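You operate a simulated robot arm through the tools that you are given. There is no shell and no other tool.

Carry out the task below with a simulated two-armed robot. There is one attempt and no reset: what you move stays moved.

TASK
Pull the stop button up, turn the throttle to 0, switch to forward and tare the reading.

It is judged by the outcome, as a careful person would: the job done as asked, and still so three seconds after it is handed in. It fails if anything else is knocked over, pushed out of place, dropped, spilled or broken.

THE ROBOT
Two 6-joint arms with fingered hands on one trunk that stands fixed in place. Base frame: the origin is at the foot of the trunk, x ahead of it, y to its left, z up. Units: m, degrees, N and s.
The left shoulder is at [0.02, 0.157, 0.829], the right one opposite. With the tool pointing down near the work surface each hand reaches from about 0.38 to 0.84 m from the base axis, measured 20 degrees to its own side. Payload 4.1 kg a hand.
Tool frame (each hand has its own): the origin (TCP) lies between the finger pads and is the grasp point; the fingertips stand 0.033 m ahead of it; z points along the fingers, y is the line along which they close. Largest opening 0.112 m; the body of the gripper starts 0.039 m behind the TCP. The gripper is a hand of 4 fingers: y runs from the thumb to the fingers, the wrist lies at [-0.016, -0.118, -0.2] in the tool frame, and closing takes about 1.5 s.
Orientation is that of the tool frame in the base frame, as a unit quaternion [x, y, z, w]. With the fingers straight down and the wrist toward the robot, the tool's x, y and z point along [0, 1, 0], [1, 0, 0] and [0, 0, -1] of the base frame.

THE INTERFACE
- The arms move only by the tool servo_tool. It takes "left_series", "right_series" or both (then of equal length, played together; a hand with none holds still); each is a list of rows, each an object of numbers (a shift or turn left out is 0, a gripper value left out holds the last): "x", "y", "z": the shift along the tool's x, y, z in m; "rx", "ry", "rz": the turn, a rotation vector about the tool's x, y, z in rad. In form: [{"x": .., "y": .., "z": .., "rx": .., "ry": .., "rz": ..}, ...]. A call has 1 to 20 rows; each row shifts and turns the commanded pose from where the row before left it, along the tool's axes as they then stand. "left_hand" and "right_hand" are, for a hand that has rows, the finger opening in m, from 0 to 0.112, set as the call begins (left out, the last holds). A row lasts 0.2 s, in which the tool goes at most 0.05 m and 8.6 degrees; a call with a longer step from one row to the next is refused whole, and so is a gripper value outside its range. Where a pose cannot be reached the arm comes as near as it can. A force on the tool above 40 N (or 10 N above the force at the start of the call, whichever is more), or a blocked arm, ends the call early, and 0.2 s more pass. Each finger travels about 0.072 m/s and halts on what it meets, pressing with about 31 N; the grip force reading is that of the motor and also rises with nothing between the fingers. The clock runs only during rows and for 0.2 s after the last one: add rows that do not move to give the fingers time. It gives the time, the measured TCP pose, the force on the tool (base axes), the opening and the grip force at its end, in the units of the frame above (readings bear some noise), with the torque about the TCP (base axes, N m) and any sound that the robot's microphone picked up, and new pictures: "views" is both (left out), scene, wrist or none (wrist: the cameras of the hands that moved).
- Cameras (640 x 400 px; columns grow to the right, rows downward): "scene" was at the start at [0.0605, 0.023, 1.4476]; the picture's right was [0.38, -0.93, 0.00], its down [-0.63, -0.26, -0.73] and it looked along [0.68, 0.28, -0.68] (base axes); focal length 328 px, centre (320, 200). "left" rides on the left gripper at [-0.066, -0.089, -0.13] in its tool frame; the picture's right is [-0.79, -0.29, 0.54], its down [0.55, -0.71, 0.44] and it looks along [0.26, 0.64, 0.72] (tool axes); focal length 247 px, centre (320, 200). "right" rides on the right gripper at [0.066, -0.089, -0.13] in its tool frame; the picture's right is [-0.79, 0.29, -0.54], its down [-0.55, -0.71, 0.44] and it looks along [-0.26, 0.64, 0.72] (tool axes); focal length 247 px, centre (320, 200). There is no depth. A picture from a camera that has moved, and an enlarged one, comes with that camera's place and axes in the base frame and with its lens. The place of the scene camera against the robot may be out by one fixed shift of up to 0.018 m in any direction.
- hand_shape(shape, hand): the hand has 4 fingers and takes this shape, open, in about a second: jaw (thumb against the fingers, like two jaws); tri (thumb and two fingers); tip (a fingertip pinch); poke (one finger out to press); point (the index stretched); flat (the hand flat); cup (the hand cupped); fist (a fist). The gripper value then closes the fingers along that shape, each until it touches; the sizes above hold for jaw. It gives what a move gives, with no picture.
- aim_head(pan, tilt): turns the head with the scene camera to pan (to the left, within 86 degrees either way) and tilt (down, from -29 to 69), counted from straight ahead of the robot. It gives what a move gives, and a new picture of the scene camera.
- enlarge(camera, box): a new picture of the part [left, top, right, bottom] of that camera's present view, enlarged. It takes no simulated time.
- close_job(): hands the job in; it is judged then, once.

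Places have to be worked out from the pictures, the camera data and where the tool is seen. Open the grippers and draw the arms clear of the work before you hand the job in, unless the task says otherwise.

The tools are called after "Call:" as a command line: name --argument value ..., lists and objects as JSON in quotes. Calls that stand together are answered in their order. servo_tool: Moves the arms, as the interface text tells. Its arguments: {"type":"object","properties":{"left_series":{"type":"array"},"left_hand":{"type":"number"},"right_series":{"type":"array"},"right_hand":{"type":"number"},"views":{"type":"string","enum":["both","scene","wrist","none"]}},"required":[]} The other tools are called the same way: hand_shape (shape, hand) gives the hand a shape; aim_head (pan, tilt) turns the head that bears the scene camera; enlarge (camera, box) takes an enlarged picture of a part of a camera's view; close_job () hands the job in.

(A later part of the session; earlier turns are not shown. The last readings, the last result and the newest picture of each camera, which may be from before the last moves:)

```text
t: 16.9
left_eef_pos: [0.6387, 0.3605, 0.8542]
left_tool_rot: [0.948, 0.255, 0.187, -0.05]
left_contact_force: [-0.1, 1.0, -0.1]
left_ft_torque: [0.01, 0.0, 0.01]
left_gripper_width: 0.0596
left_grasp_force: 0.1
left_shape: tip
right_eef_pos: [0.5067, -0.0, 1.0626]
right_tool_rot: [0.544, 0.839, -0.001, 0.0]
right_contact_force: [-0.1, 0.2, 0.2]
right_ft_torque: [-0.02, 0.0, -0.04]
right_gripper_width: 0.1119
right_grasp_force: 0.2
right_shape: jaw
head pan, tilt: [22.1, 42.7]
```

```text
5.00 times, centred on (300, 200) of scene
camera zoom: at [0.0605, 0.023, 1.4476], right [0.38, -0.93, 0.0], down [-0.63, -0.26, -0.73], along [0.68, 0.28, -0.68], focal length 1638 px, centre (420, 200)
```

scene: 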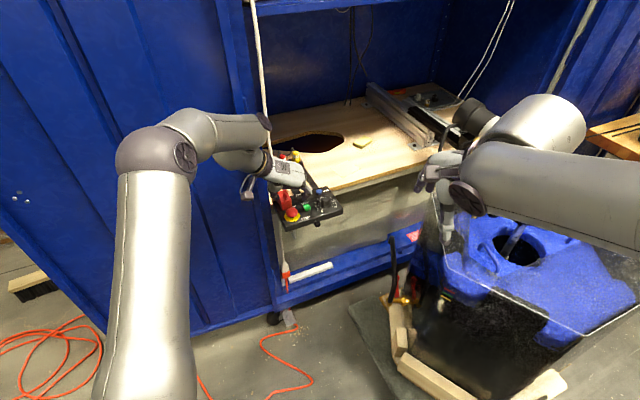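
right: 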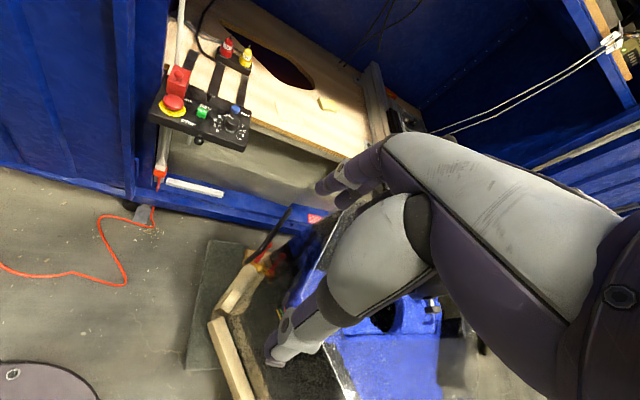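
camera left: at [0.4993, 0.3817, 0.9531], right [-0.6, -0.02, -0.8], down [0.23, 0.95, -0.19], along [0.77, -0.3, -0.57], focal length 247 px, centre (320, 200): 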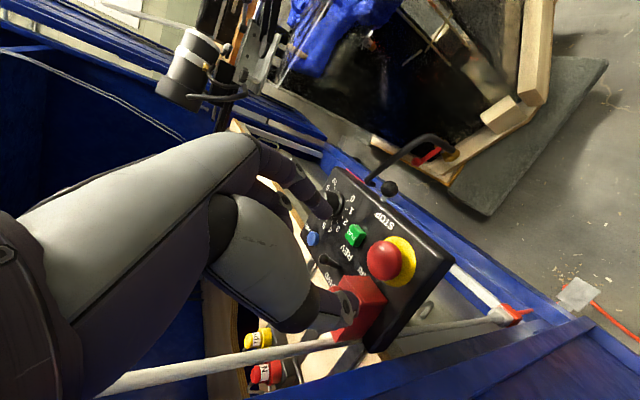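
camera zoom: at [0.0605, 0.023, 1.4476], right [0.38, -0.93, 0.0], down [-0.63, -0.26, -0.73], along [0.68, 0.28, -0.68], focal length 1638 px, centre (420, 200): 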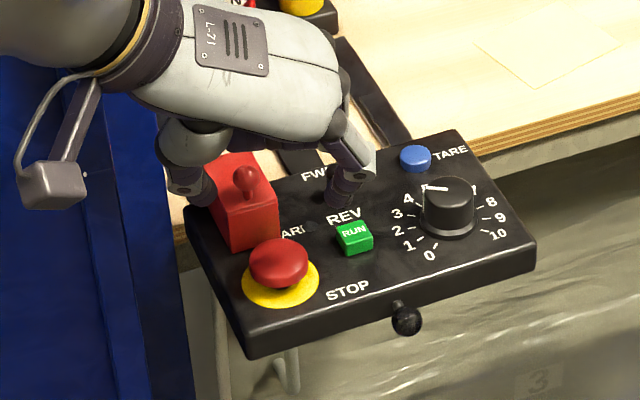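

The button sprang back, so it needs a firmer pull past its latch. I'll raise slightly and switch to the three-finger shape for a stronger grip, then inspect it.

Call:
servo_tool --left_series '[{"x": 0.0057, "z": -0.0139}, {"x": 0.0057, "z": -0.0139}]' --views "none"

Call:
hand_shape --hand "left" --shape "tri"

Call:
servo_tool --left_series '[{"rx": -0.043, "rz": 0.107}, {"rx": -0.043, "rz": 0.107}, {}, {}, {}]' --left_hand 0.055

Call:
enlarge --camera "left" --box '[260, 140, 480, 360]'

Call:
enlarge --camera "right" --box '[130, 20, 270, 130]'

```text
t: 17.5
left_eef_pos: [0.6378, 0.3623, 0.8839]
left_tool_rot: [0.947, 0.255, 0.187, -0.05]
left_contact_force: [0.0, 0.0, -1.5]
left_ft_torque: [-0.04, -0.02, 0.01]
left_gripper_width: 0.0594
left_grasp_force: 0.1
left_shape: tip
right_eef_pos: [0.5078, 0.0006, 1.063]
right_tool_rot: [0.544, 0.839, 0.0, 0.001]
right_contact_force: [0.3, -0.1, -0.1]
right_ft_torque: [0.02, 0.01, 0.02]
right_gripper_width: 0.1117
right_grasp_force: 0.1
right_shape: jaw
head pan, tilt: [22.1, 42.7]
```

```text
t: 18.4
left_eef_pos: [0.6372, 0.3616, 0.8837]
left_tool_rot: [0.947, 0.255, 0.187, -0.05]
left_contact_force: [-0.2, -0.5, -0.3]
left_ft_torque: [0.03, 0.01, 0.01]
left_gripper_width: 0.1119
left_grasp_force: 0.1
left_shape: tri
right_eef_pos: [0.5074, -0.0006, 1.0635]
right_tool_rot: [0.544, 0.839, 0.001, 0.0]
right_contact_force: [-0.2, 0.2, 0.3]
right_ft_torque: [-0.02, -0.01, 0.02]
right_gripper_width: 0.1116
right_grasp_force: 0.0
right_shape: jaw
head pan, tilt: [22.1, 42.7]
```

```text
t: 19.6
left_eef_pos: [0.6382, 0.3618, 0.8844]
left_tool_rot: [0.971, 0.143, 0.191, -0.028]
left_contact_force: [1.4, 0.0, -0.3]
left_ft_torque: [-0.02, 0.01, -0.02]
left_gripper_width: 0.0557
left_grasp_force: 0.1
left_shape: tri
right_eef_pos: [0.5077, 0.0007, 1.0629]
right_tool_rot: [0.544, 0.839, 0.0, 0.001]
right_contact_force: [0.5, 0.0, 0.4]
right_ft_torque: [-0.01, 0.01, 0.01]
right_gripper_width: 0.112
right_grasp_force: 0.0
right_shape: jaw
head pan, tilt: [22.1, 42.7]
camera left: at [0.5065, 0.4151, 0.9805], right [-0.59, 0.12, -0.8], down [0.44, 0.88, -0.19], along [0.68, -0.47, -0.57], focal length 247 px, centre (320, 200)
```

scene: 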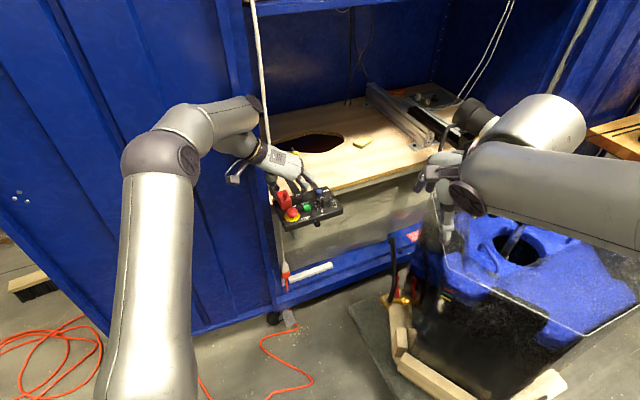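
left: 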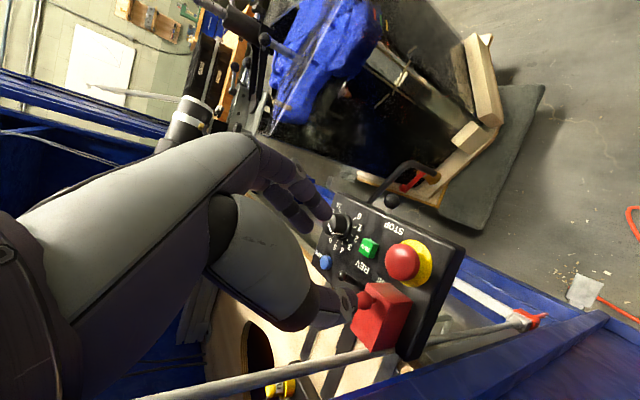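

```text
1.82 times, centred on (370, 250) of left
camera zoom: at [0.5065, 0.4151, 0.9805], right [-0.59, 0.12, -0.8], down [0.44, 0.88, -0.19], along [0.68, -0.47, -0.57], focal length 449 px, centre (229, 109)
```

zoom: 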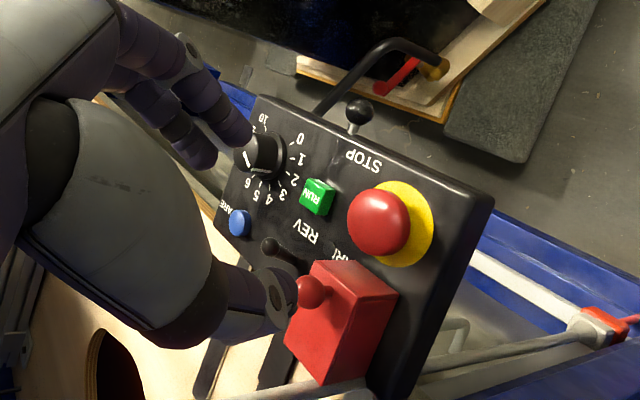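

```text
3.64 times, centred on (200, 75) of right
camera zoom: at [0.3995, 0.0235, 1.1924], right [0.59, -0.61, 0.54], down [-0.42, -0.79, -0.44], along [0.69, 0.03, -0.72], focal length 898 px, centre (756, 654)
```

zoom: 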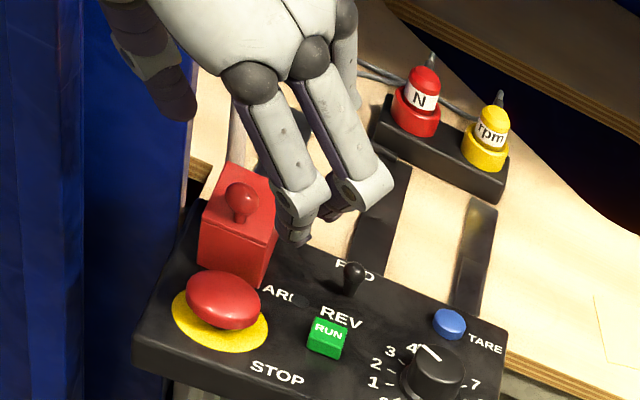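

Tri: index and middle sit at x≈∓0.012, thumb opposed. I'll reduce the tilt to 12° (yaw -73° keeps the curled fingers right of the guard) and descend to just above the head.

Call:
servo_tool --left_series '[{"ry": -0.0875}, {"ry": -0.0875}, {"x": -0.0042, "z": 0.0226}, {"x": -0.0042, "z": 0.0226}, {"x": -0.0042, "z": 0.0226}, {}]' --left_hand 0.055 --views "none"

Call:
enlarge --camera "left" --box '[260, 140, 480, 360]'

Call:
enlarge --camera "right" --box '[130, 20, 270, 130]'

Call:
enlarge --camera "scene" --box '[250, 140, 350, 240]'

```text
t: 21.2
left_eef_pos: [0.6181, 0.3525, 0.8859]
left_tool_rot: [0.983, 0.134, 0.129, -0.004]
left_contact_force: [-0.3, -1.1, 0.7]
left_ft_torque: [0.02, -0.02, 0.01]
left_gripper_width: 0.0552
left_grasp_force: 0.0
left_shape: tri
right_eef_pos: [0.4942, -0.0011, 1.0708]
right_tool_rot: [0.54, 0.842, 0.008, 0.004]
right_contact_force: [0.1, -0.1, 0.5]
right_ft_torque: [0.02, 0.02, 0.03]
right_gripper_width: 0.1119
right_grasp_force: 0.1
right_shape: jaw
head pan, tilt: [22.1, 42.7]
stopped in row 6 (left hand): the arm was blocked; the commanded pose is now the measured one
```

```text
1.82 times, centred on (370, 250) of left
camera zoom: at [0.5009, 0.4167, 0.9926], right [-0.68, 0.09, -0.73], down [0.44, 0.85, -0.3], along [0.59, -0.52, -0.61], focal length 449 px, centre (229, 109)
```

zoom: 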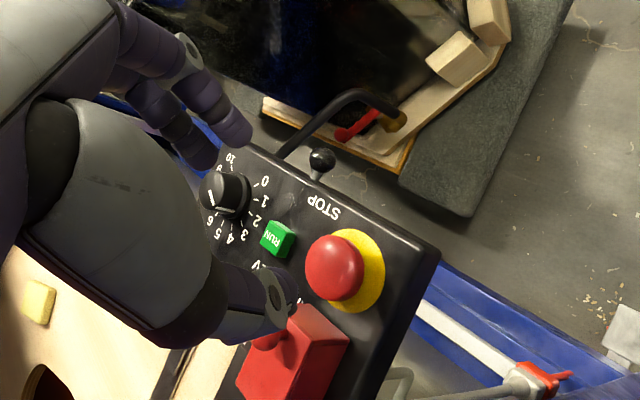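

```text
3.64 times, centred on (200, 75) of right
camera zoom: at [0.383, 0.02, 1.1988], right [0.58, -0.6, 0.54], down [-0.41, -0.8, -0.45], along [0.7, 0.04, -0.71], focal length 898 px, centre (756, 654)
```

zoom: 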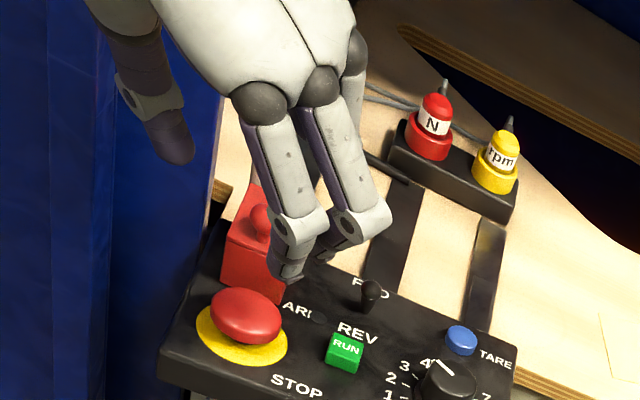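

```text
4.00 times, centred on (300, 190) of scene
camera zoom: at [0.04, 0.0143, 1.4483], right [0.39, -0.92, 0.0], down [-0.61, -0.26, -0.75], along [0.69, 0.29, -0.67], focal length 1310 px, centre (400, 240)
```

zoom: 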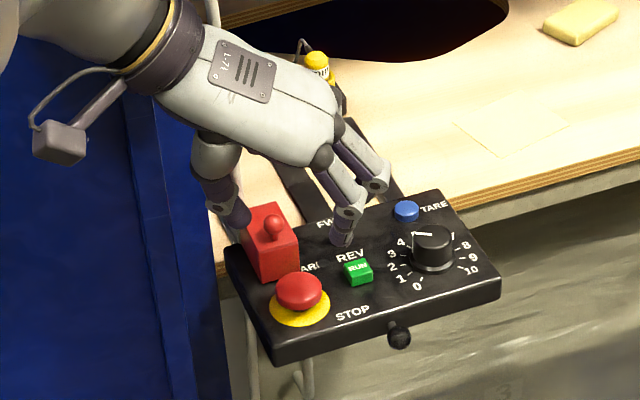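

The arm was blocked and the trunk leaned ~2 cm back, so some part of the left arm is pressing on something. Let me look at the full scene before moving.

Call:
aim_head --pan 30 --tilt 40

Call:
enlarge --camera "scene" --box '[120, 60, 400, 235]'

Call:
enlarge --camera "right" --box '[0, 0, 320, 200]'

```text
t: 21.9
left_eef_pos: [0.6176, 0.3528, 0.8853]
left_tool_rot: [0.983, 0.134, 0.128, -0.003]
left_contact_force: [-0.2, 0.6, 0.3]
left_ft_torque: [-0.02, 0.0, -0.02]
left_gripper_width: 0.0552
left_grasp_force: 0.0
left_shape: tri
right_eef_pos: [0.4915, -0.0021, 1.0685]
right_tool_rot: [0.54, 0.841, 0.007, 0.005]
right_contact_force: [-0.4, -0.1, 0.1]
right_ft_torque: [0.0, 0.02, 0.02]
right_gripper_width: 0.1118
right_grasp_force: 0.0
right_shape: jaw
head pan, tilt: [30.0, 40.0]
```

scene: 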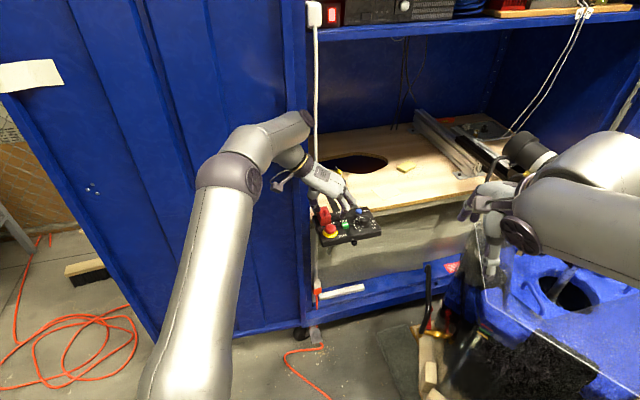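

```text
2.29 times, centred on (260, 148) of scene
camera zoom: at [0.0364, 0.0254, 1.4523], right [0.51, -0.86, 0.0], down [-0.54, -0.32, -0.78], along [0.67, 0.39, -0.63], focal length 749 px, centre (457, 320)
```

zoom: 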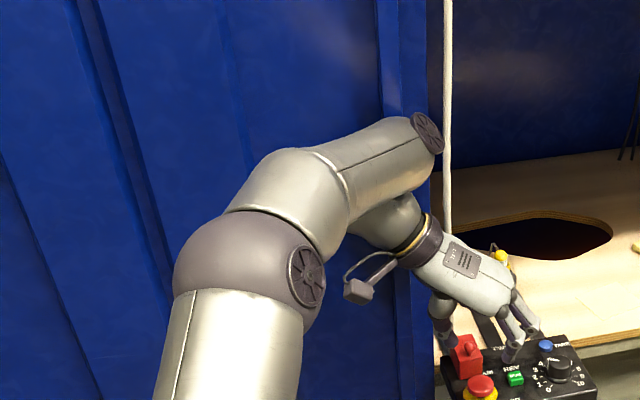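

```text
2.00 times, centred on (160, 100) of right
camera zoom: at [0.3828, 0.0199, 1.1984], right [0.58, -0.6, 0.54], down [-0.41, -0.8, -0.45], along [0.7, 0.04, -0.71], focal length 494 px, centre (640, 400)
```

zoom: 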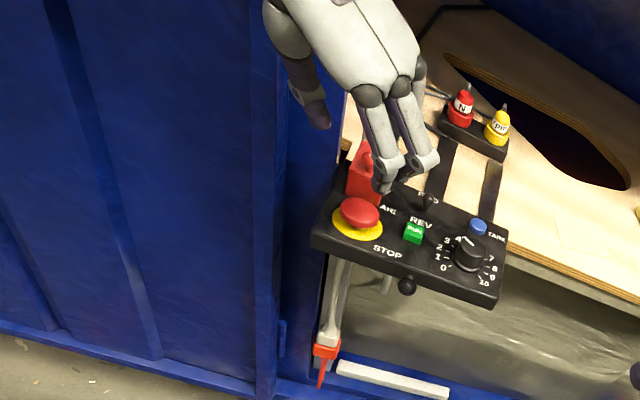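

The left forearm's wrist end has pressed against the blue post and rope. Back off toward the robot and see that the trunk returns.

Call:
servo_tool --left_series '[{"x": -0.0182, "y": 0.0119, "z": -0.0114}, {"x": -0.0182, "y": 0.0119, "z": -0.0114}, {"x": -0.0182, "y": 0.0119, "z": -0.0114}, {}, {}]'

Call:
enlarge --camera "scene" --box '[120, 60, 400, 235]'

```text
t: 23.1
left_eef_pos: [0.5923, 0.3089, 0.8873]
left_tool_rot: [0.981, 0.138, 0.133, -0.011]
left_contact_force: [-0.3, -0.7, 1.3]
left_ft_torque: [-0.01, -0.01, -0.03]
left_gripper_width: 0.0551
left_grasp_force: 0.2
left_shape: tri
right_eef_pos: [0.5068, -0.0013, 1.061]
right_tool_rot: [0.544, 0.839, 0.001, 0.0]
right_contact_force: [-0.5, 0.8, -0.1]
right_ft_torque: [0.0, -0.03, 0.01]
right_gripper_width: 0.1122
right_grasp_force: 0.0
right_shape: jaw
head pan, tilt: [30.0, 40.0]
camera left: at [0.4739, 0.3695, 0.9941], right [-0.67, 0.09, -0.73], down [0.43, 0.86, -0.29], along [0.6, -0.51, -0.62], focal length 247 px, centre (320, 200)
```

scene: 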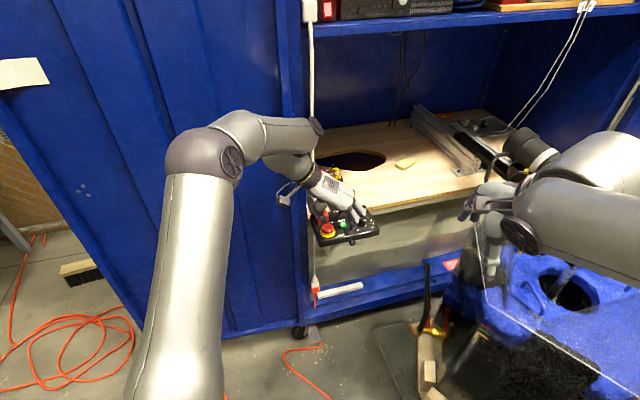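
left: 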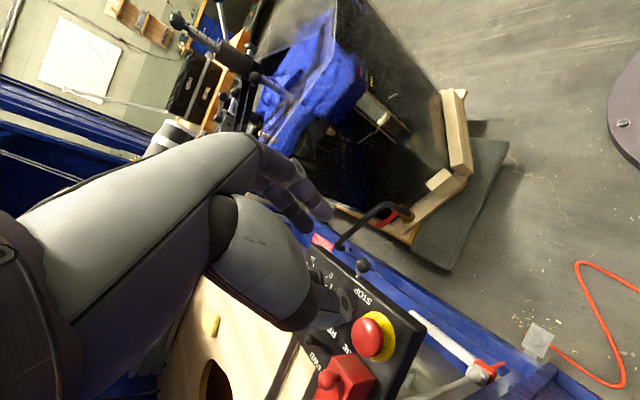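

```text
2.29 times, centred on (260, 148) of scene
camera zoom: at [0.0572, 0.0342, 1.4515], right [0.5, -0.87, 0.0], down [-0.56, -0.32, -0.77], along [0.66, 0.38, -0.64], focal length 749 px, centre (457, 320)
```

zoom: 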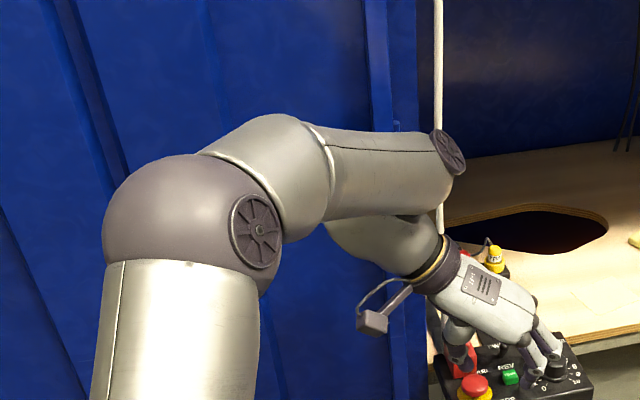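

Trunk has returned to normal. The earlier pull at 18 N may have already reached the top stop before I over-pulled and slipped, pushing it down again. I'll go back to the proven tip shape and pose (yaw -60°, tilt 22°), then pull gently and release at the top.

Call:
hand_shape --hand "left" --shape "tip"

Call:
servo_tool --left_series '[{"rx": 0.032, "ry": 0.002, "rz": -0.1155}, {"rx": 0.032, "ry": 0.002, "rz": -0.1155}, {"ry": 0.115}, {}]' --left_hand 0.06 --views "none"

Call:
enlarge --camera "right" --box '[130, 20, 270, 130]'

```text
t: 24.0
left_eef_pos: [0.5932, 0.3094, 0.887]
left_tool_rot: [0.981, 0.138, 0.133, -0.01]
left_contact_force: [-0.3, 0.4, -0.6]
left_ft_torque: [-0.01, 0.0, -0.03]
left_gripper_width: 0.1118
left_grasp_force: 0.0
left_shape: tip
right_eef_pos: [0.5074, 0.0007, 1.0621]
right_tool_rot: [0.544, 0.839, 0.0, -0.001]
right_contact_force: [0.1, 0.5, -0.6]
right_ft_torque: [0.0, 0.02, 0.03]
right_gripper_width: 0.1118
right_grasp_force: 0.2
right_shape: jaw
head pan, tilt: [30.0, 40.0]
```

```text
t: 25.0
left_eef_pos: [0.5933, 0.3093, 0.8864]
left_tool_rot: [0.948, 0.253, 0.186, -0.042]
left_contact_force: [-0.5, 0.4, -0.2]
left_ft_torque: [-0.02, -0.01, 0.02]
left_gripper_width: 0.0606
left_grasp_force: 0.2
left_shape: tip
right_eef_pos: [0.5065, -0.0005, 1.0626]
right_tool_rot: [0.544, 0.839, 0.0, -0.001]
right_contact_force: [0.5, -0.2, 0.2]
right_ft_torque: [0.02, 0.0, -0.02]
right_gripper_width: 0.112
right_grasp_force: 0.1
right_shape: jaw
head pan, tilt: [30.0, 40.0]
```

```text
3.64 times, centred on (200, 75) of right
camera zoom: at [0.3996, 0.0236, 1.1924], right [0.59, -0.61, 0.54], down [-0.42, -0.79, -0.44], along [0.69, 0.03, -0.72], focal length 898 px, centre (756, 654)
```

zoom: 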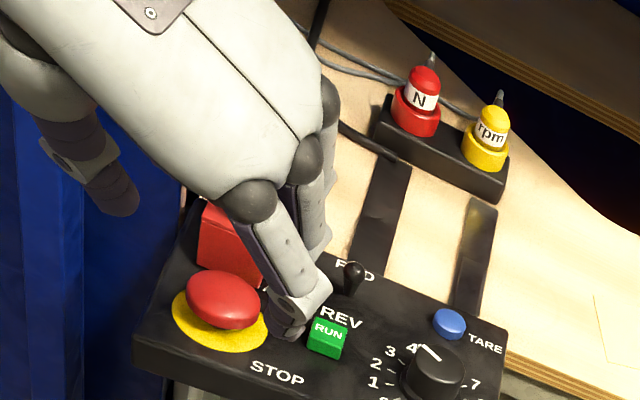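

The panel hasn't moved. Move back over the stop, at TCP z≈0.86.

Call:
servo_tool --left_series '[{"x": 0.017, "y": -0.0075, "z": 0.0162}, {"x": 0.017, "y": -0.0075, "z": 0.0162}, {"x": 0.017, "y": -0.0075, "z": 0.0162}, {}]' --views "none"

Call:
enlarge --camera "left" --box '[260, 140, 480, 360]'

```text
t: 26.0
left_eef_pos: [0.6405, 0.3616, 0.8615]
left_tool_rot: [0.949, 0.252, 0.186, -0.041]
left_contact_force: [-0.2, -0.5, -0.2]
left_ft_torque: [0.0, 0.02, 0.01]
left_gripper_width: 0.0607
left_grasp_force: 0.1
left_shape: tip
right_eef_pos: [0.5071, -0.0003, 1.062]
right_tool_rot: [0.544, 0.839, 0.0, 0.0]
right_contact_force: [0.1, 0.2, -0.4]
right_ft_torque: [-0.02, 0.02, 0.0]
right_gripper_width: 0.1123
right_grasp_force: 0.1
right_shape: jaw
head pan, tilt: [30.0, 40.0]
```

```text
1.82 times, centred on (370, 250) of left
camera zoom: at [0.5, 0.3883, 0.9562], right [-0.6, -0.03, -0.8], down [0.24, 0.95, -0.21], along [0.76, -0.32, -0.56], focal length 449 px, centre (229, 109)
```

zoom: 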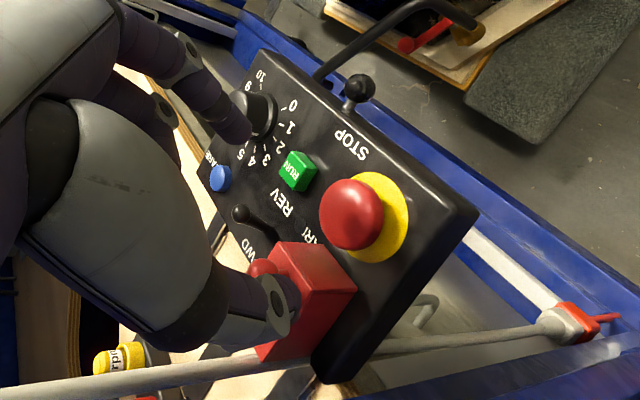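

Aligned as before. Descend to TCP z≈0.791 and grip.

Call:
servo_tool --left_series '[{"x": -0.0055, "y": -0.0002, "z": 0.013}, {"x": -0.0055, "y": -0.0002, "z": 0.013}, {"x": -0.0055, "y": -0.0002, "z": 0.013}, {"x": -0.0055, "y": -0.0002, "z": 0.013}, {"x": -0.0055, "y": -0.0002, "z": 0.013}, {}]' --views "none"

Call:
servo_tool --left_series '[{}, {}, {}, {}, {}, {}, {}]' --left_hand 0.01 --views "none"

Call:
enlarge --camera "left" --box '[260, 140, 480, 360]'

Call:
enlarge --camera "right" --box '[130, 40, 250, 130]'

```text
t: 27.4
left_eef_pos: [0.6376, 0.3616, 0.7901]
left_tool_rot: [0.949, 0.251, 0.186, -0.041]
left_contact_force: [0.2, -1.4, 0.1]
left_ft_torque: [-0.01, -0.01, 0.04]
left_gripper_width: 0.0606
left_grasp_force: 0.0
left_shape: tip
right_eef_pos: [0.5067, -0.0004, 1.063]
right_tool_rot: [0.544, 0.839, 0.0, -0.001]
right_contact_force: [-1.0, -0.3, 0.0]
right_ft_torque: [0.02, 0.01, -0.04]
right_gripper_width: 0.1121
right_grasp_force: 0.1
right_shape: jaw
head pan, tilt: [30.0, 40.0]
```

```text
t: 29.0
left_eef_pos: [0.6369, 0.3618, 0.7903]
left_tool_rot: [0.949, 0.252, 0.184, -0.043]
left_contact_force: [-5.3, -0.1, -6.2]
left_ft_torque: [0.1, 0.25, 0.14]
left_gripper_width: 0.025
left_grasp_force: 30.6
left_shape: tip
right_eef_pos: [0.507, 0.0003, 1.0626]
right_tool_rot: [0.544, 0.839, 0.0, 0.0]
right_contact_force: [0.6, 0.3, 0.5]
right_ft_torque: [-0.01, -0.02, 0.0]
right_gripper_width: 0.1118
right_grasp_force: 0.1
right_shape: jaw
head pan, tilt: [30.0, 40.0]
```

```text
1.82 times, centred on (370, 250) of left
camera zoom: at [0.497, 0.386, 0.8857], right [-0.6, -0.03, -0.8], down [0.24, 0.95, -0.21], along [0.76, -0.32, -0.56], focal length 449 px, centre (229, 109)
```

zoom: 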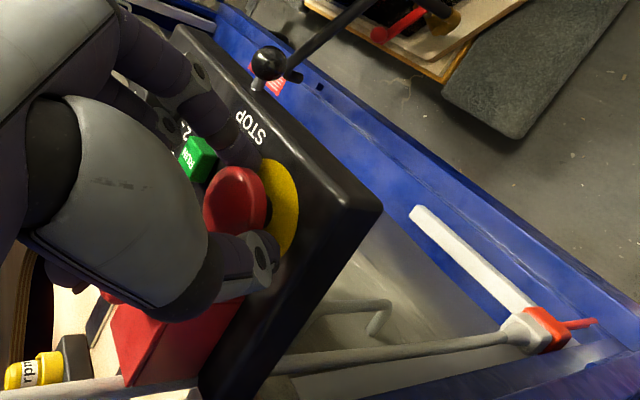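

```text
4.44 times, centred on (190, 85) of right
camera zoom: at [0.3995, 0.0236, 1.1924], right [0.59, -0.61, 0.54], down [-0.42, -0.79, -0.44], along [0.69, 0.03, -0.72], focal length 1098 px, centre (898, 711)
```

zoom: 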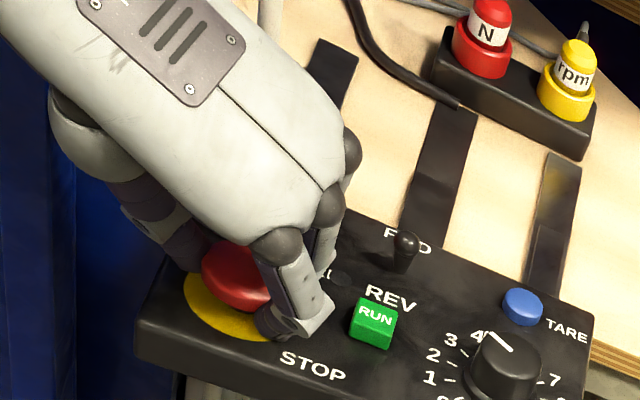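

Grip is lower under the rim (width 0.025). Pull up in small increments and watch the force.

Call:
servo_tool --left_series '[{"x": 0.0011, "z": -0.0028}, {"x": 0.0011, "z": -0.0028}]' --views "none"

Call:
servo_tool --left_series '[{"x": 0.0011, "z": -0.0028}]' --views "none"

Call:
enlarge --camera "left" --box '[260, 140, 480, 360]'

```text
t: 29.6
left_eef_pos: [0.6376, 0.3619, 0.796]
left_tool_rot: [0.949, 0.252, 0.185, -0.043]
left_contact_force: [-6.2, 0.9, -5.5]
left_ft_torque: [0.2, 0.28, 0.11]
left_gripper_width: 0.0252
left_grasp_force: 30.7
left_shape: tip
right_eef_pos: [0.5072, 0.0005, 1.0629]
right_tool_rot: [0.545, 0.839, 0.0, 0.0]
right_contact_force: [0.8, 0.5, 0.0]
right_ft_torque: [-0.02, -0.02, -0.01]
right_gripper_width: 0.1119
right_grasp_force: 0.0
right_shape: jaw
head pan, tilt: [30.0, 40.0]
```

```text
t: 30.0
left_eef_pos: [0.6362, 0.3601, 0.7967]
left_tool_rot: [0.949, 0.252, 0.184, -0.041]
left_contact_force: [-1.0, -0.7, -17.1]
left_ft_torque: [-0.03, 0.14, 0.07]
left_gripper_width: 0.0252
left_grasp_force: 30.7
left_shape: tip
right_eef_pos: [0.5079, 0.0005, 1.0622]
right_tool_rot: [0.544, 0.839, 0.0, 0.0]
right_contact_force: [0.2, -0.1, 0.3]
right_ft_torque: [-0.04, 0.01, 0.03]
right_gripper_width: 0.1119
right_grasp_force: 0.1
right_shape: jaw
head pan, tilt: [30.0, 40.0]
```

```text
1.82 times, centred on (370, 250) of left
camera zoom: at [0.497, 0.3858, 0.8928], right [-0.6, -0.03, -0.8], down [0.24, 0.95, -0.21], along [0.76, -0.32, -0.57], focal length 449 px, centre (229, 109)
```

zoom: 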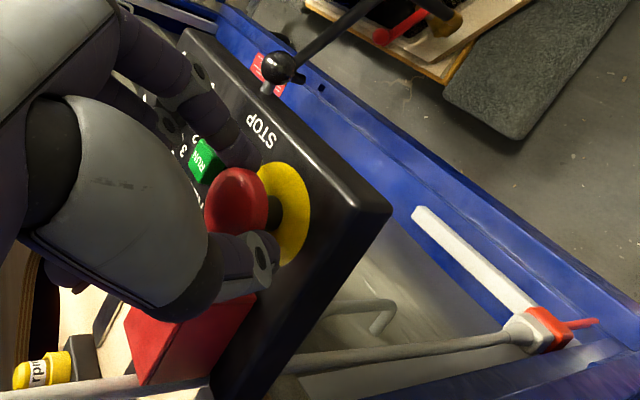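

Force stayed ~6 N for 6 mm and then jumped to 17 N, so the top stop has been reached. Now I simply open the fingers here and look.

Call:
servo_tool --left_series '[{}, {}, {}, {}, {}]' --left_hand 0.062 --views "none"

Call:
enlarge --camera "left" --box '[260, 140, 480, 360]'

Call:
enlarge --camera "right" --box '[130, 40, 250, 130]'

```text
t: 31.2
left_eef_pos: [0.6384, 0.3608, 0.7987]
left_tool_rot: [0.949, 0.252, 0.186, -0.041]
left_contact_force: [0.2, 0.9, 0.4]
left_ft_torque: [0.0, 0.0, -0.02]
left_gripper_width: 0.0617
left_grasp_force: 0.1
left_shape: tip
right_eef_pos: [0.5071, 0.0003, 1.0625]
right_tool_rot: [0.543, 0.839, 0.001, 0.0]
right_contact_force: [-0.5, 0.6, 0.1]
right_ft_torque: [-0.01, -0.02, 0.03]
right_gripper_width: 0.1118
right_grasp_force: 0.0
right_shape: jaw
head pan, tilt: [30.0, 40.0]
```

```text
1.82 times, centred on (370, 250) of left
camera zoom: at [0.497, 0.3861, 0.894], right [-0.6, -0.03, -0.8], down [0.24, 0.95, -0.21], along [0.76, -0.31, -0.56], focal length 449 px, centre (229, 109)
```

zoom: 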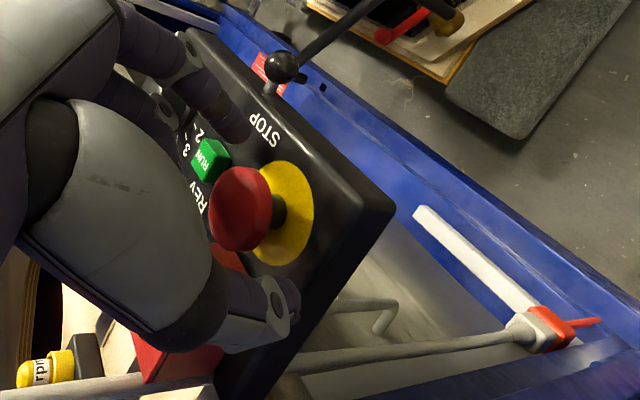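

```text
4.44 times, centred on (190, 85) of right
camera zoom: at [0.3995, 0.0236, 1.1924], right [0.59, -0.61, 0.54], down [-0.42, -0.79, -0.44], along [0.69, 0.03, -0.72], focal length 1098 px, centre (898, 711)
```

zoom: 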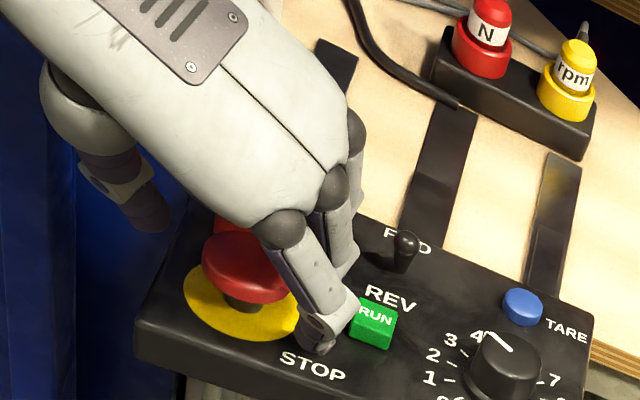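

The button stays up on its own, with its stem exposed and the fingers free. Rise straight up clear of it.

Call:
servo_tool --left_series '[{"x": 0.006, "z": -0.0148}, {"x": 0.006, "z": -0.0148}, {"x": 0.006, "z": -0.0148}, {"x": 0.006, "z": -0.0148}, {"x": 0.006, "z": -0.0148}, {"x": 0.006, "z": -0.0148}, {}]' --views "none"

Call:
enlarge --camera "right" --box '[130, 40, 250, 130]'

Call:
enlarge --camera "left" --box '[260, 140, 480, 360]'

```text
t: 32.8
left_eef_pos: [0.6383, 0.3629, 0.8956]
left_tool_rot: [0.949, 0.252, 0.186, -0.042]
left_contact_force: [0.3, -1.0, 1.2]
left_ft_torque: [-0.01, 0.01, -0.01]
left_gripper_width: 0.0617
left_grasp_force: 0.0
left_shape: tip
right_eef_pos: [0.5064, 0.001, 1.0642]
right_tool_rot: [0.543, 0.84, 0.0, -0.001]
right_contact_force: [0.3, -0.7, 0.2]
right_ft_torque: [-0.02, 0.0, 0.02]
right_gripper_width: 0.112
right_grasp_force: 0.0
right_shape: jaw
head pan, tilt: [30.0, 40.0]
```

```text
4.44 times, centred on (190, 85) of right
camera zoom: at [0.3996, 0.0236, 1.1924], right [0.59, -0.61, 0.54], down [-0.42, -0.79, -0.44], along [0.69, 0.03, -0.72], focal length 1098 px, centre (898, 711)
```

zoom: 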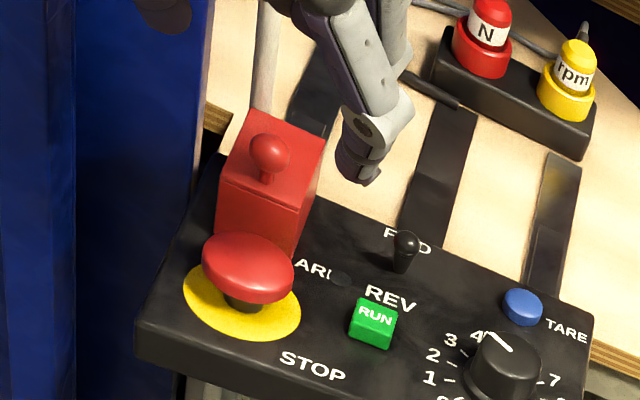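

```text
1.82 times, centred on (370, 250) of left
camera zoom: at [0.499, 0.3868, 0.9905], right [-0.6, -0.03, -0.8], down [0.24, 0.95, -0.21], along [0.76, -0.31, -0.56], focal length 449 px, centre (229, 109)
```

zoom: 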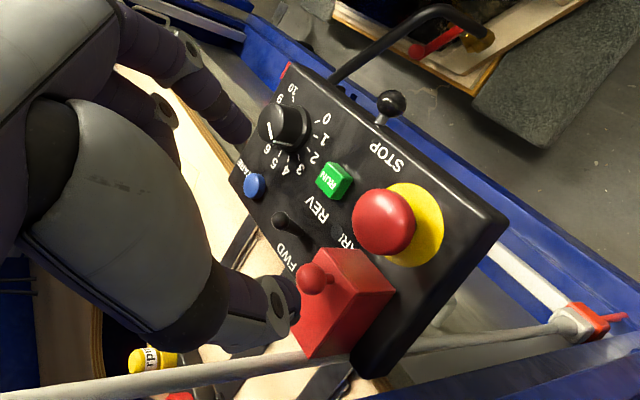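

The stop button is up and stays so. Now move over toward the knob, yaw the hand back to about -10° and remove the tilt.

Call:
servo_tool --left_series '[{"x": 0.0059, "y": 0.0301, "z": 0.001}, {"x": 0.0059, "y": 0.0301, "z": 0.001}, {"x": 0.0059, "y": 0.0301, "z": 0.001}, {"rx": 0.0542, "ry": 0.0021, "rz": -0.1342}, {"rx": 0.0542, "ry": 0.0021, "rz": -0.1342}, {"rx": 0.0542, "ry": 0.0021, "rz": -0.1342}, {"rx": 0.0542, "ry": 0.0021, "rz": -0.1342}, {"rx": 0.0542, "ry": 0.0021, "rz": -0.1342}, {"rx": 0.0542, "ry": 0.0021, "rz": -0.1342}, {"ry": -0.128}, {"ry": -0.128}, {"ry": -0.128}, {}]'

Call:
enlarge --camera "right" --box '[150, 40, 290, 150]'

Call:
enlarge --camera "left" --box '[260, 140, 480, 360]'

```text
t: 35.6
left_eef_pos: [0.6979, 0.2906, 0.9001]
left_tool_rot: [0.769, 0.639, 0.004, 0.006]
left_contact_force: [-0.1, 0.0, -0.5]
left_ft_torque: [0.04, 0.0, -0.03]
left_gripper_width: 0.0615
left_grasp_force: 0.0
left_shape: tip
right_eef_pos: [0.5075, 0.0003, 1.0632]
right_tool_rot: [0.543, 0.84, 0.0, -0.001]
right_contact_force: [-0.6, -0.2, -0.4]
right_ft_torque: [0.02, 0.01, 0.0]
right_gripper_width: 0.112
right_grasp_force: 0.0
right_shape: jaw
head pan, tilt: [30.0, 40.0]
camera left: at [0.5967, 0.2434, 1.0292], right [-0.42, -0.73, -0.54], down [-0.59, 0.67, -0.45], along [0.69, 0.13, -0.71], focal length 247 px, centre (320, 200)
```

scene: 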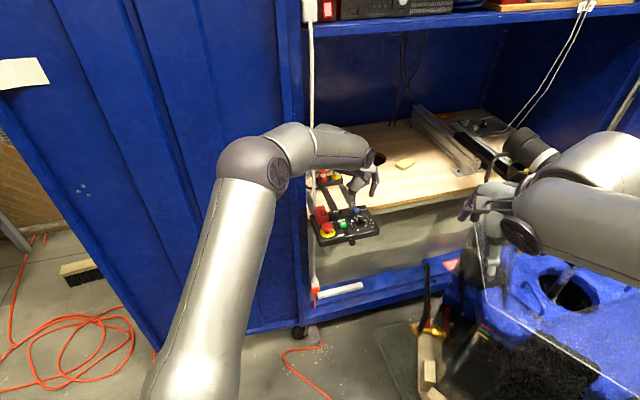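
left: 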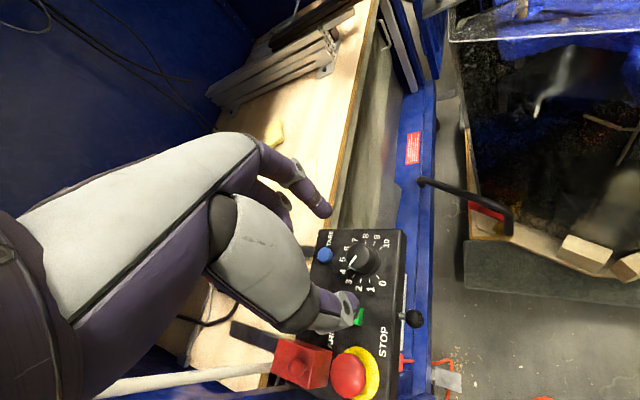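

```text
3.64 times, centred on (220, 95) of right
camera zoom: at [0.3995, 0.0235, 1.1924], right [0.59, -0.61, 0.54], down [-0.42, -0.79, -0.44], along [0.69, 0.03, -0.72], focal length 898 px, centre (684, 582)
```

zoom: 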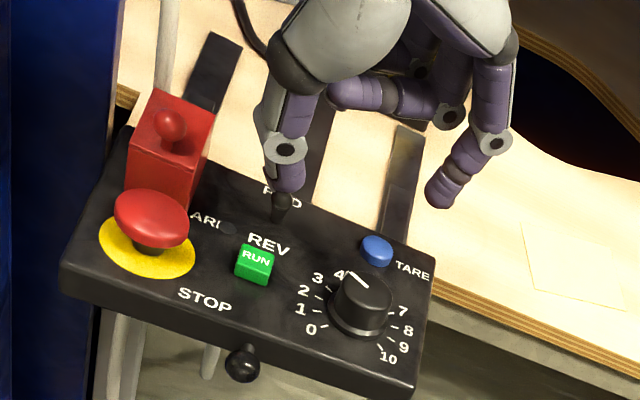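

```text
1.82 times, centred on (370, 250) of left
camera zoom: at [0.5967, 0.2434, 1.0292], right [-0.42, -0.73, -0.54], down [-0.59, 0.67, -0.45], along [0.69, 0.13, -0.71], focal length 449 px, centre (229, 109)
```

zoom: 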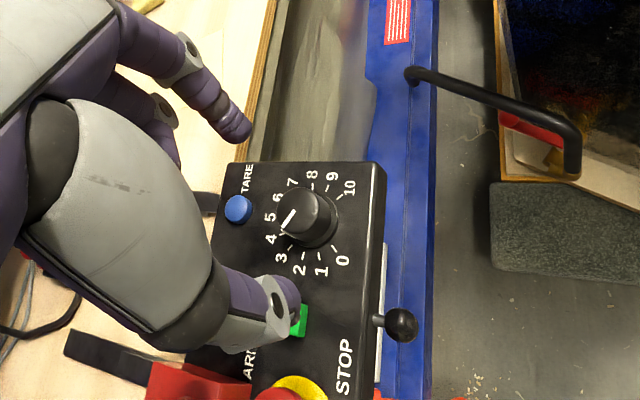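

I need the pointer's exact direction. Enlarge the knob closely.

Call:
enlarge --camera "left" --box '[325, 225, 395, 295]'

Call:
enlarge --camera "right" --box '[215, 95, 275, 145]'

```text
5.71 times, centred on (360, 260) of left
camera zoom: at [0.5967, 0.2434, 1.0292], right [-0.42, -0.73, -0.54], down [-0.59, 0.67, -0.45], along [0.69, 0.13, -0.71], focal length 1411 px, centre (91, -143)
```

zoom: 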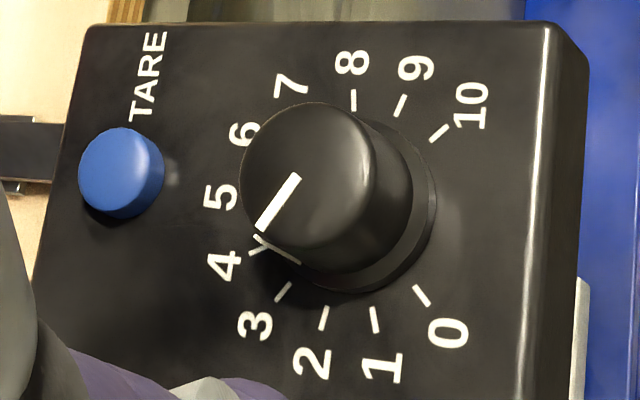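

```text
8.00 times, centred on (245, 120) of right
camera zoom: at [0.3995, 0.0235, 1.1924], right [0.59, -0.61, 0.54], down [-0.42, -0.79, -0.44], along [0.69, 0.03, -0.72], focal length 1976 px, centre (920, 840)
```

zoom: 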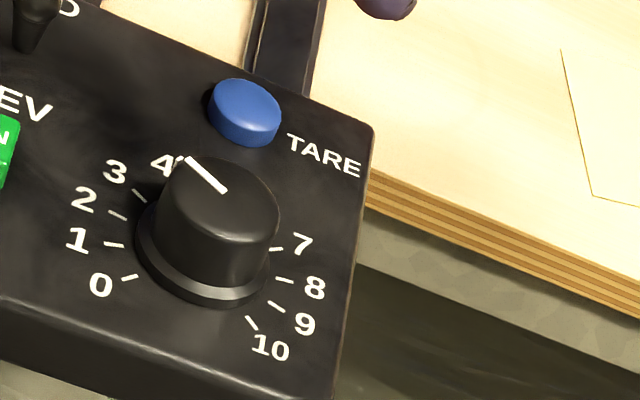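

The pointer sits at 4, so 0 is roughly 100–110° counter-clockwise seen from above. I'll yaw to about -25° and position above the knob (≈0.727, 0.290).

Call:
servo_tool --left_series '[{"rz": 0.125}, {"rz": 0.125}, {"x": 0.0053, "y": 0.0095, "z": 0.02}, {"x": 0.0053, "y": 0.0095, "z": 0.02}, {"x": 0.0053, "y": 0.0095, "z": 0.02}, {}]' --left_hand 0.062 --views "wrist"

Call:
enlarge --camera "left" --box '[260, 140, 480, 360]'

Call:
enlarge --camera "right" --box '[150, 40, 290, 150]'

```text
t: 37.0
left_eef_pos: [0.732, 0.2946, 0.8411]
left_tool_rot: [0.843, 0.537, 0.004, 0.004]
left_contact_force: [-0.7, -0.7, 0.2]
left_ft_torque: [0.04, -0.01, -0.01]
left_gripper_width: 0.0617
left_grasp_force: 0.1
left_shape: tip
right_eef_pos: [0.5074, -0.0003, 1.0634]
right_tool_rot: [0.544, 0.839, 0.0, 0.0]
right_contact_force: [-0.4, 0.1, 0.1]
right_ft_torque: [0.0, -0.01, -0.02]
right_gripper_width: 0.1121
right_grasp_force: 0.1
right_shape: jaw
head pan, tilt: [30.0, 40.0]
camera left: at [0.6221, 0.2724, 0.9707], right [-0.59, -0.6, -0.54], down [-0.41, 0.8, -0.44], along [0.7, -0.04, -0.71], focal length 247 px, centre (320, 200)
```

left: 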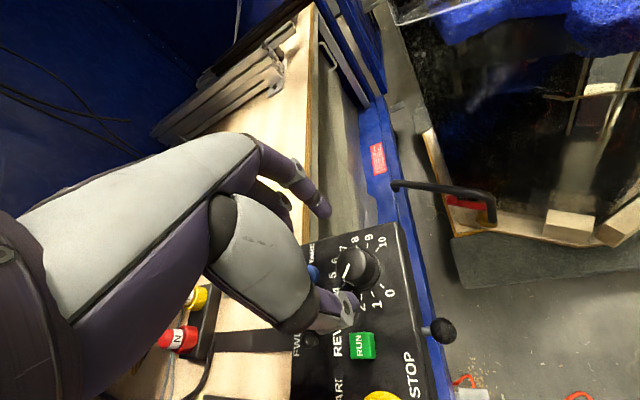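

```text
1.82 times, centred on (370, 250) of left
camera zoom: at [0.6221, 0.2724, 0.9707], right [-0.59, -0.6, -0.54], down [-0.41, 0.8, -0.44], along [0.7, -0.04, -0.71], focal length 449 px, centre (229, 109)
```

zoom: 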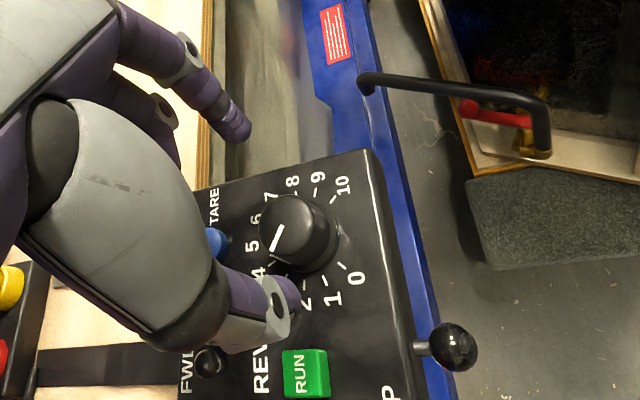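

```text
3.64 times, centred on (220, 95) of right
camera zoom: at [0.3995, 0.0235, 1.1924], right [0.59, -0.61, 0.54], down [-0.42, -0.79, -0.44], along [0.69, 0.03, -0.72], focal length 898 px, centre (684, 582)
```

zoom: 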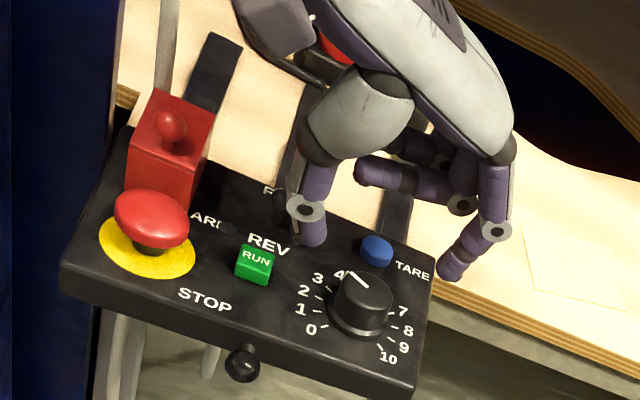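

Knob axis confirmed at ≈(0.729, 0.2925), top z≈0.783; the TCP is centred over it. Descend so the tips straddle the knob at z≈0.765 with opening 0.054.

Call:
servo_tool --left_series '[{"x": 0.0003, "z": 0.014}, {"x": 0.0003, "z": 0.014}, {"x": 0.0002, "z": 0.014}, {}]' --left_hand 0.054 --views "none"

Call:
enlarge --camera "left" --box '[260, 140, 480, 360]'

Call:
enlarge --camera "right" --box '[150, 40, 290, 150]'

```text
t: 38.0
left_eef_pos: [0.7328, 0.2948, 0.7981]
left_tool_rot: [0.843, 0.538, 0.004, 0.004]
left_contact_force: [0.2, -0.3, -0.3]
left_ft_torque: [0.02, 0.01, 0.04]
left_gripper_width: 0.0547
left_grasp_force: 0.1
left_shape: tip
right_eef_pos: [0.5063, 0.0001, 1.062]
right_tool_rot: [0.544, 0.839, 0.001, 0.0]
right_contact_force: [-0.3, -0.3, 0.5]
right_ft_torque: [0.02, -0.03, 0.0]
right_gripper_width: 0.1121
right_grasp_force: 0.1
right_shape: jaw
head pan, tilt: [30.0, 40.0]
```

```text
1.82 times, centred on (370, 250) of left
camera zoom: at [0.6218, 0.2738, 0.927], right [-0.59, -0.6, -0.54], down [-0.41, 0.8, -0.44], along [0.7, -0.04, -0.71], focal length 449 px, centre (229, 109)
```

zoom: 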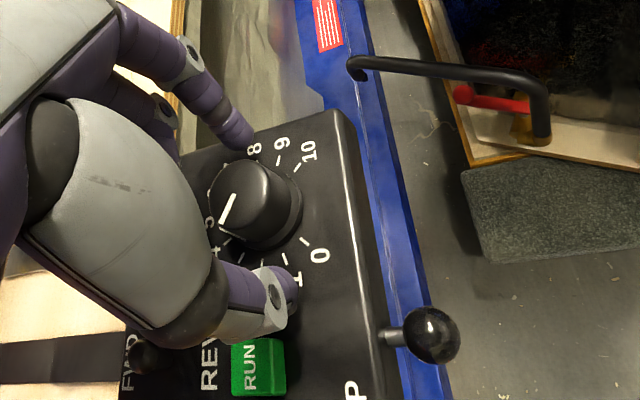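

```text
3.64 times, centred on (220, 95) of right
camera zoom: at [0.3995, 0.0235, 1.1924], right [0.59, -0.61, 0.54], down [-0.42, -0.79, -0.44], along [0.69, 0.03, -0.72], focal length 898 px, centre (684, 582)
```

zoom: 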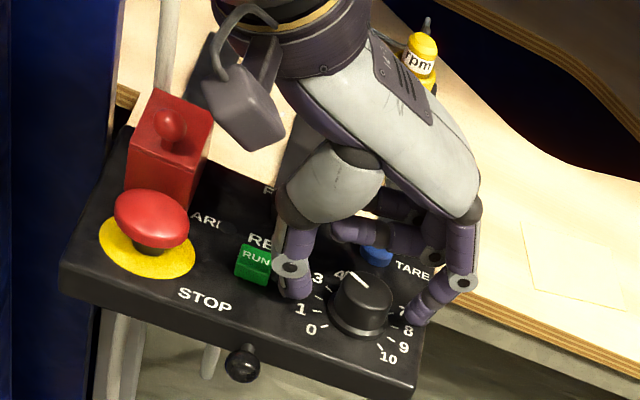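

Tips straddle the knob nicely. Close on it.

Call:
servo_tool --left_series '[{}, {}, {}, {}, {}]' --left_hand 0.025 --views "none"

Call:
enlarge --camera "left" --box '[260, 140, 480, 360]'

Call:
enlarge --camera "right" --box '[200, 80, 290, 150]'

```text
t: 39.2
left_eef_pos: [0.7325, 0.295, 0.7971]
left_tool_rot: [0.843, 0.538, 0.004, 0.005]
left_contact_force: [3.0, -3.2, 1.0]
left_ft_torque: [-0.04, -0.09, 0.01]
left_gripper_width: 0.0259
left_grasp_force: 0.0
left_shape: tip
right_eef_pos: [0.5052, 0.0008, 1.0627]
right_tool_rot: [0.545, 0.839, 0.001, 0.0]
right_contact_force: [0.7, 0.3, 0.3]
right_ft_torque: [0.01, 0.02, -0.02]
right_gripper_width: 0.1118
right_grasp_force: 0.0
right_shape: jaw
head pan, tilt: [30.0, 40.0]
```

```text
1.82 times, centred on (370, 250) of left
camera zoom: at [0.622, 0.2736, 0.9273], right [-0.59, -0.6, -0.54], down [-0.41, 0.8, -0.44], along [0.7, -0.04, -0.71], focal length 449 px, centre (229, 109)
```

zoom: 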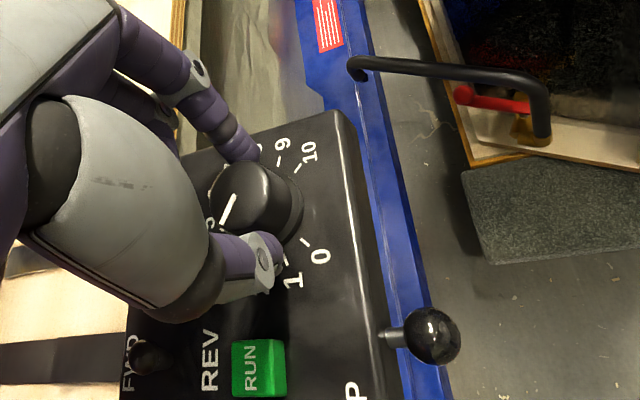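

```text
5.71 times, centred on (245, 115) of right
camera zoom: at [0.3996, 0.0235, 1.1924], right [0.59, -0.61, 0.54], down [-0.42, -0.79, -0.44], along [0.69, 0.03, -0.72], focal length 1411 px, centre (749, 686)
```

zoom: 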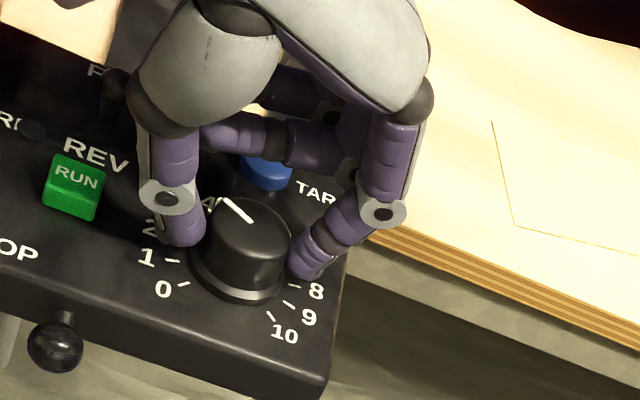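

Just at contact (width 0.026, no grip force yet). Close firmer.

Call:
servo_tool --left_series '[{}, {}, {}]' --left_hand 0.005 --views "none"

Call:
enlarge --camera "left" --box '[260, 140, 480, 360]'

```text
t: 40.0
left_eef_pos: [0.7324, 0.294, 0.7975]
left_tool_rot: [0.844, 0.537, 0.004, 0.005]
left_contact_force: [1.0, -8.2, 1.6]
left_ft_torque: [-0.28, -0.07, 0.0]
left_gripper_width: 0.0224
left_grasp_force: 31.1
left_shape: tip
right_eef_pos: [0.5077, 0.0001, 1.0628]
right_tool_rot: [0.544, 0.839, 0.0, 0.0]
right_contact_force: [-0.4, -0.7, 0.3]
right_ft_torque: [-0.02, -0.01, 0.03]
right_gripper_width: 0.112
right_grasp_force: 0.2
right_shape: jaw
head pan, tilt: [30.0, 40.0]
```

```text
1.82 times, centred on (370, 250) of left
camera zoom: at [0.6219, 0.2728, 0.9273], right [-0.59, -0.6, -0.54], down [-0.41, 0.8, -0.44], along [0.7, -0.04, -0.71], focal length 449 px, centre (229, 109)
```

zoom: 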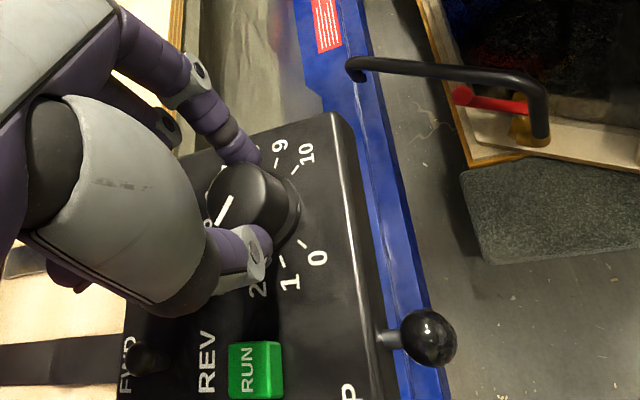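

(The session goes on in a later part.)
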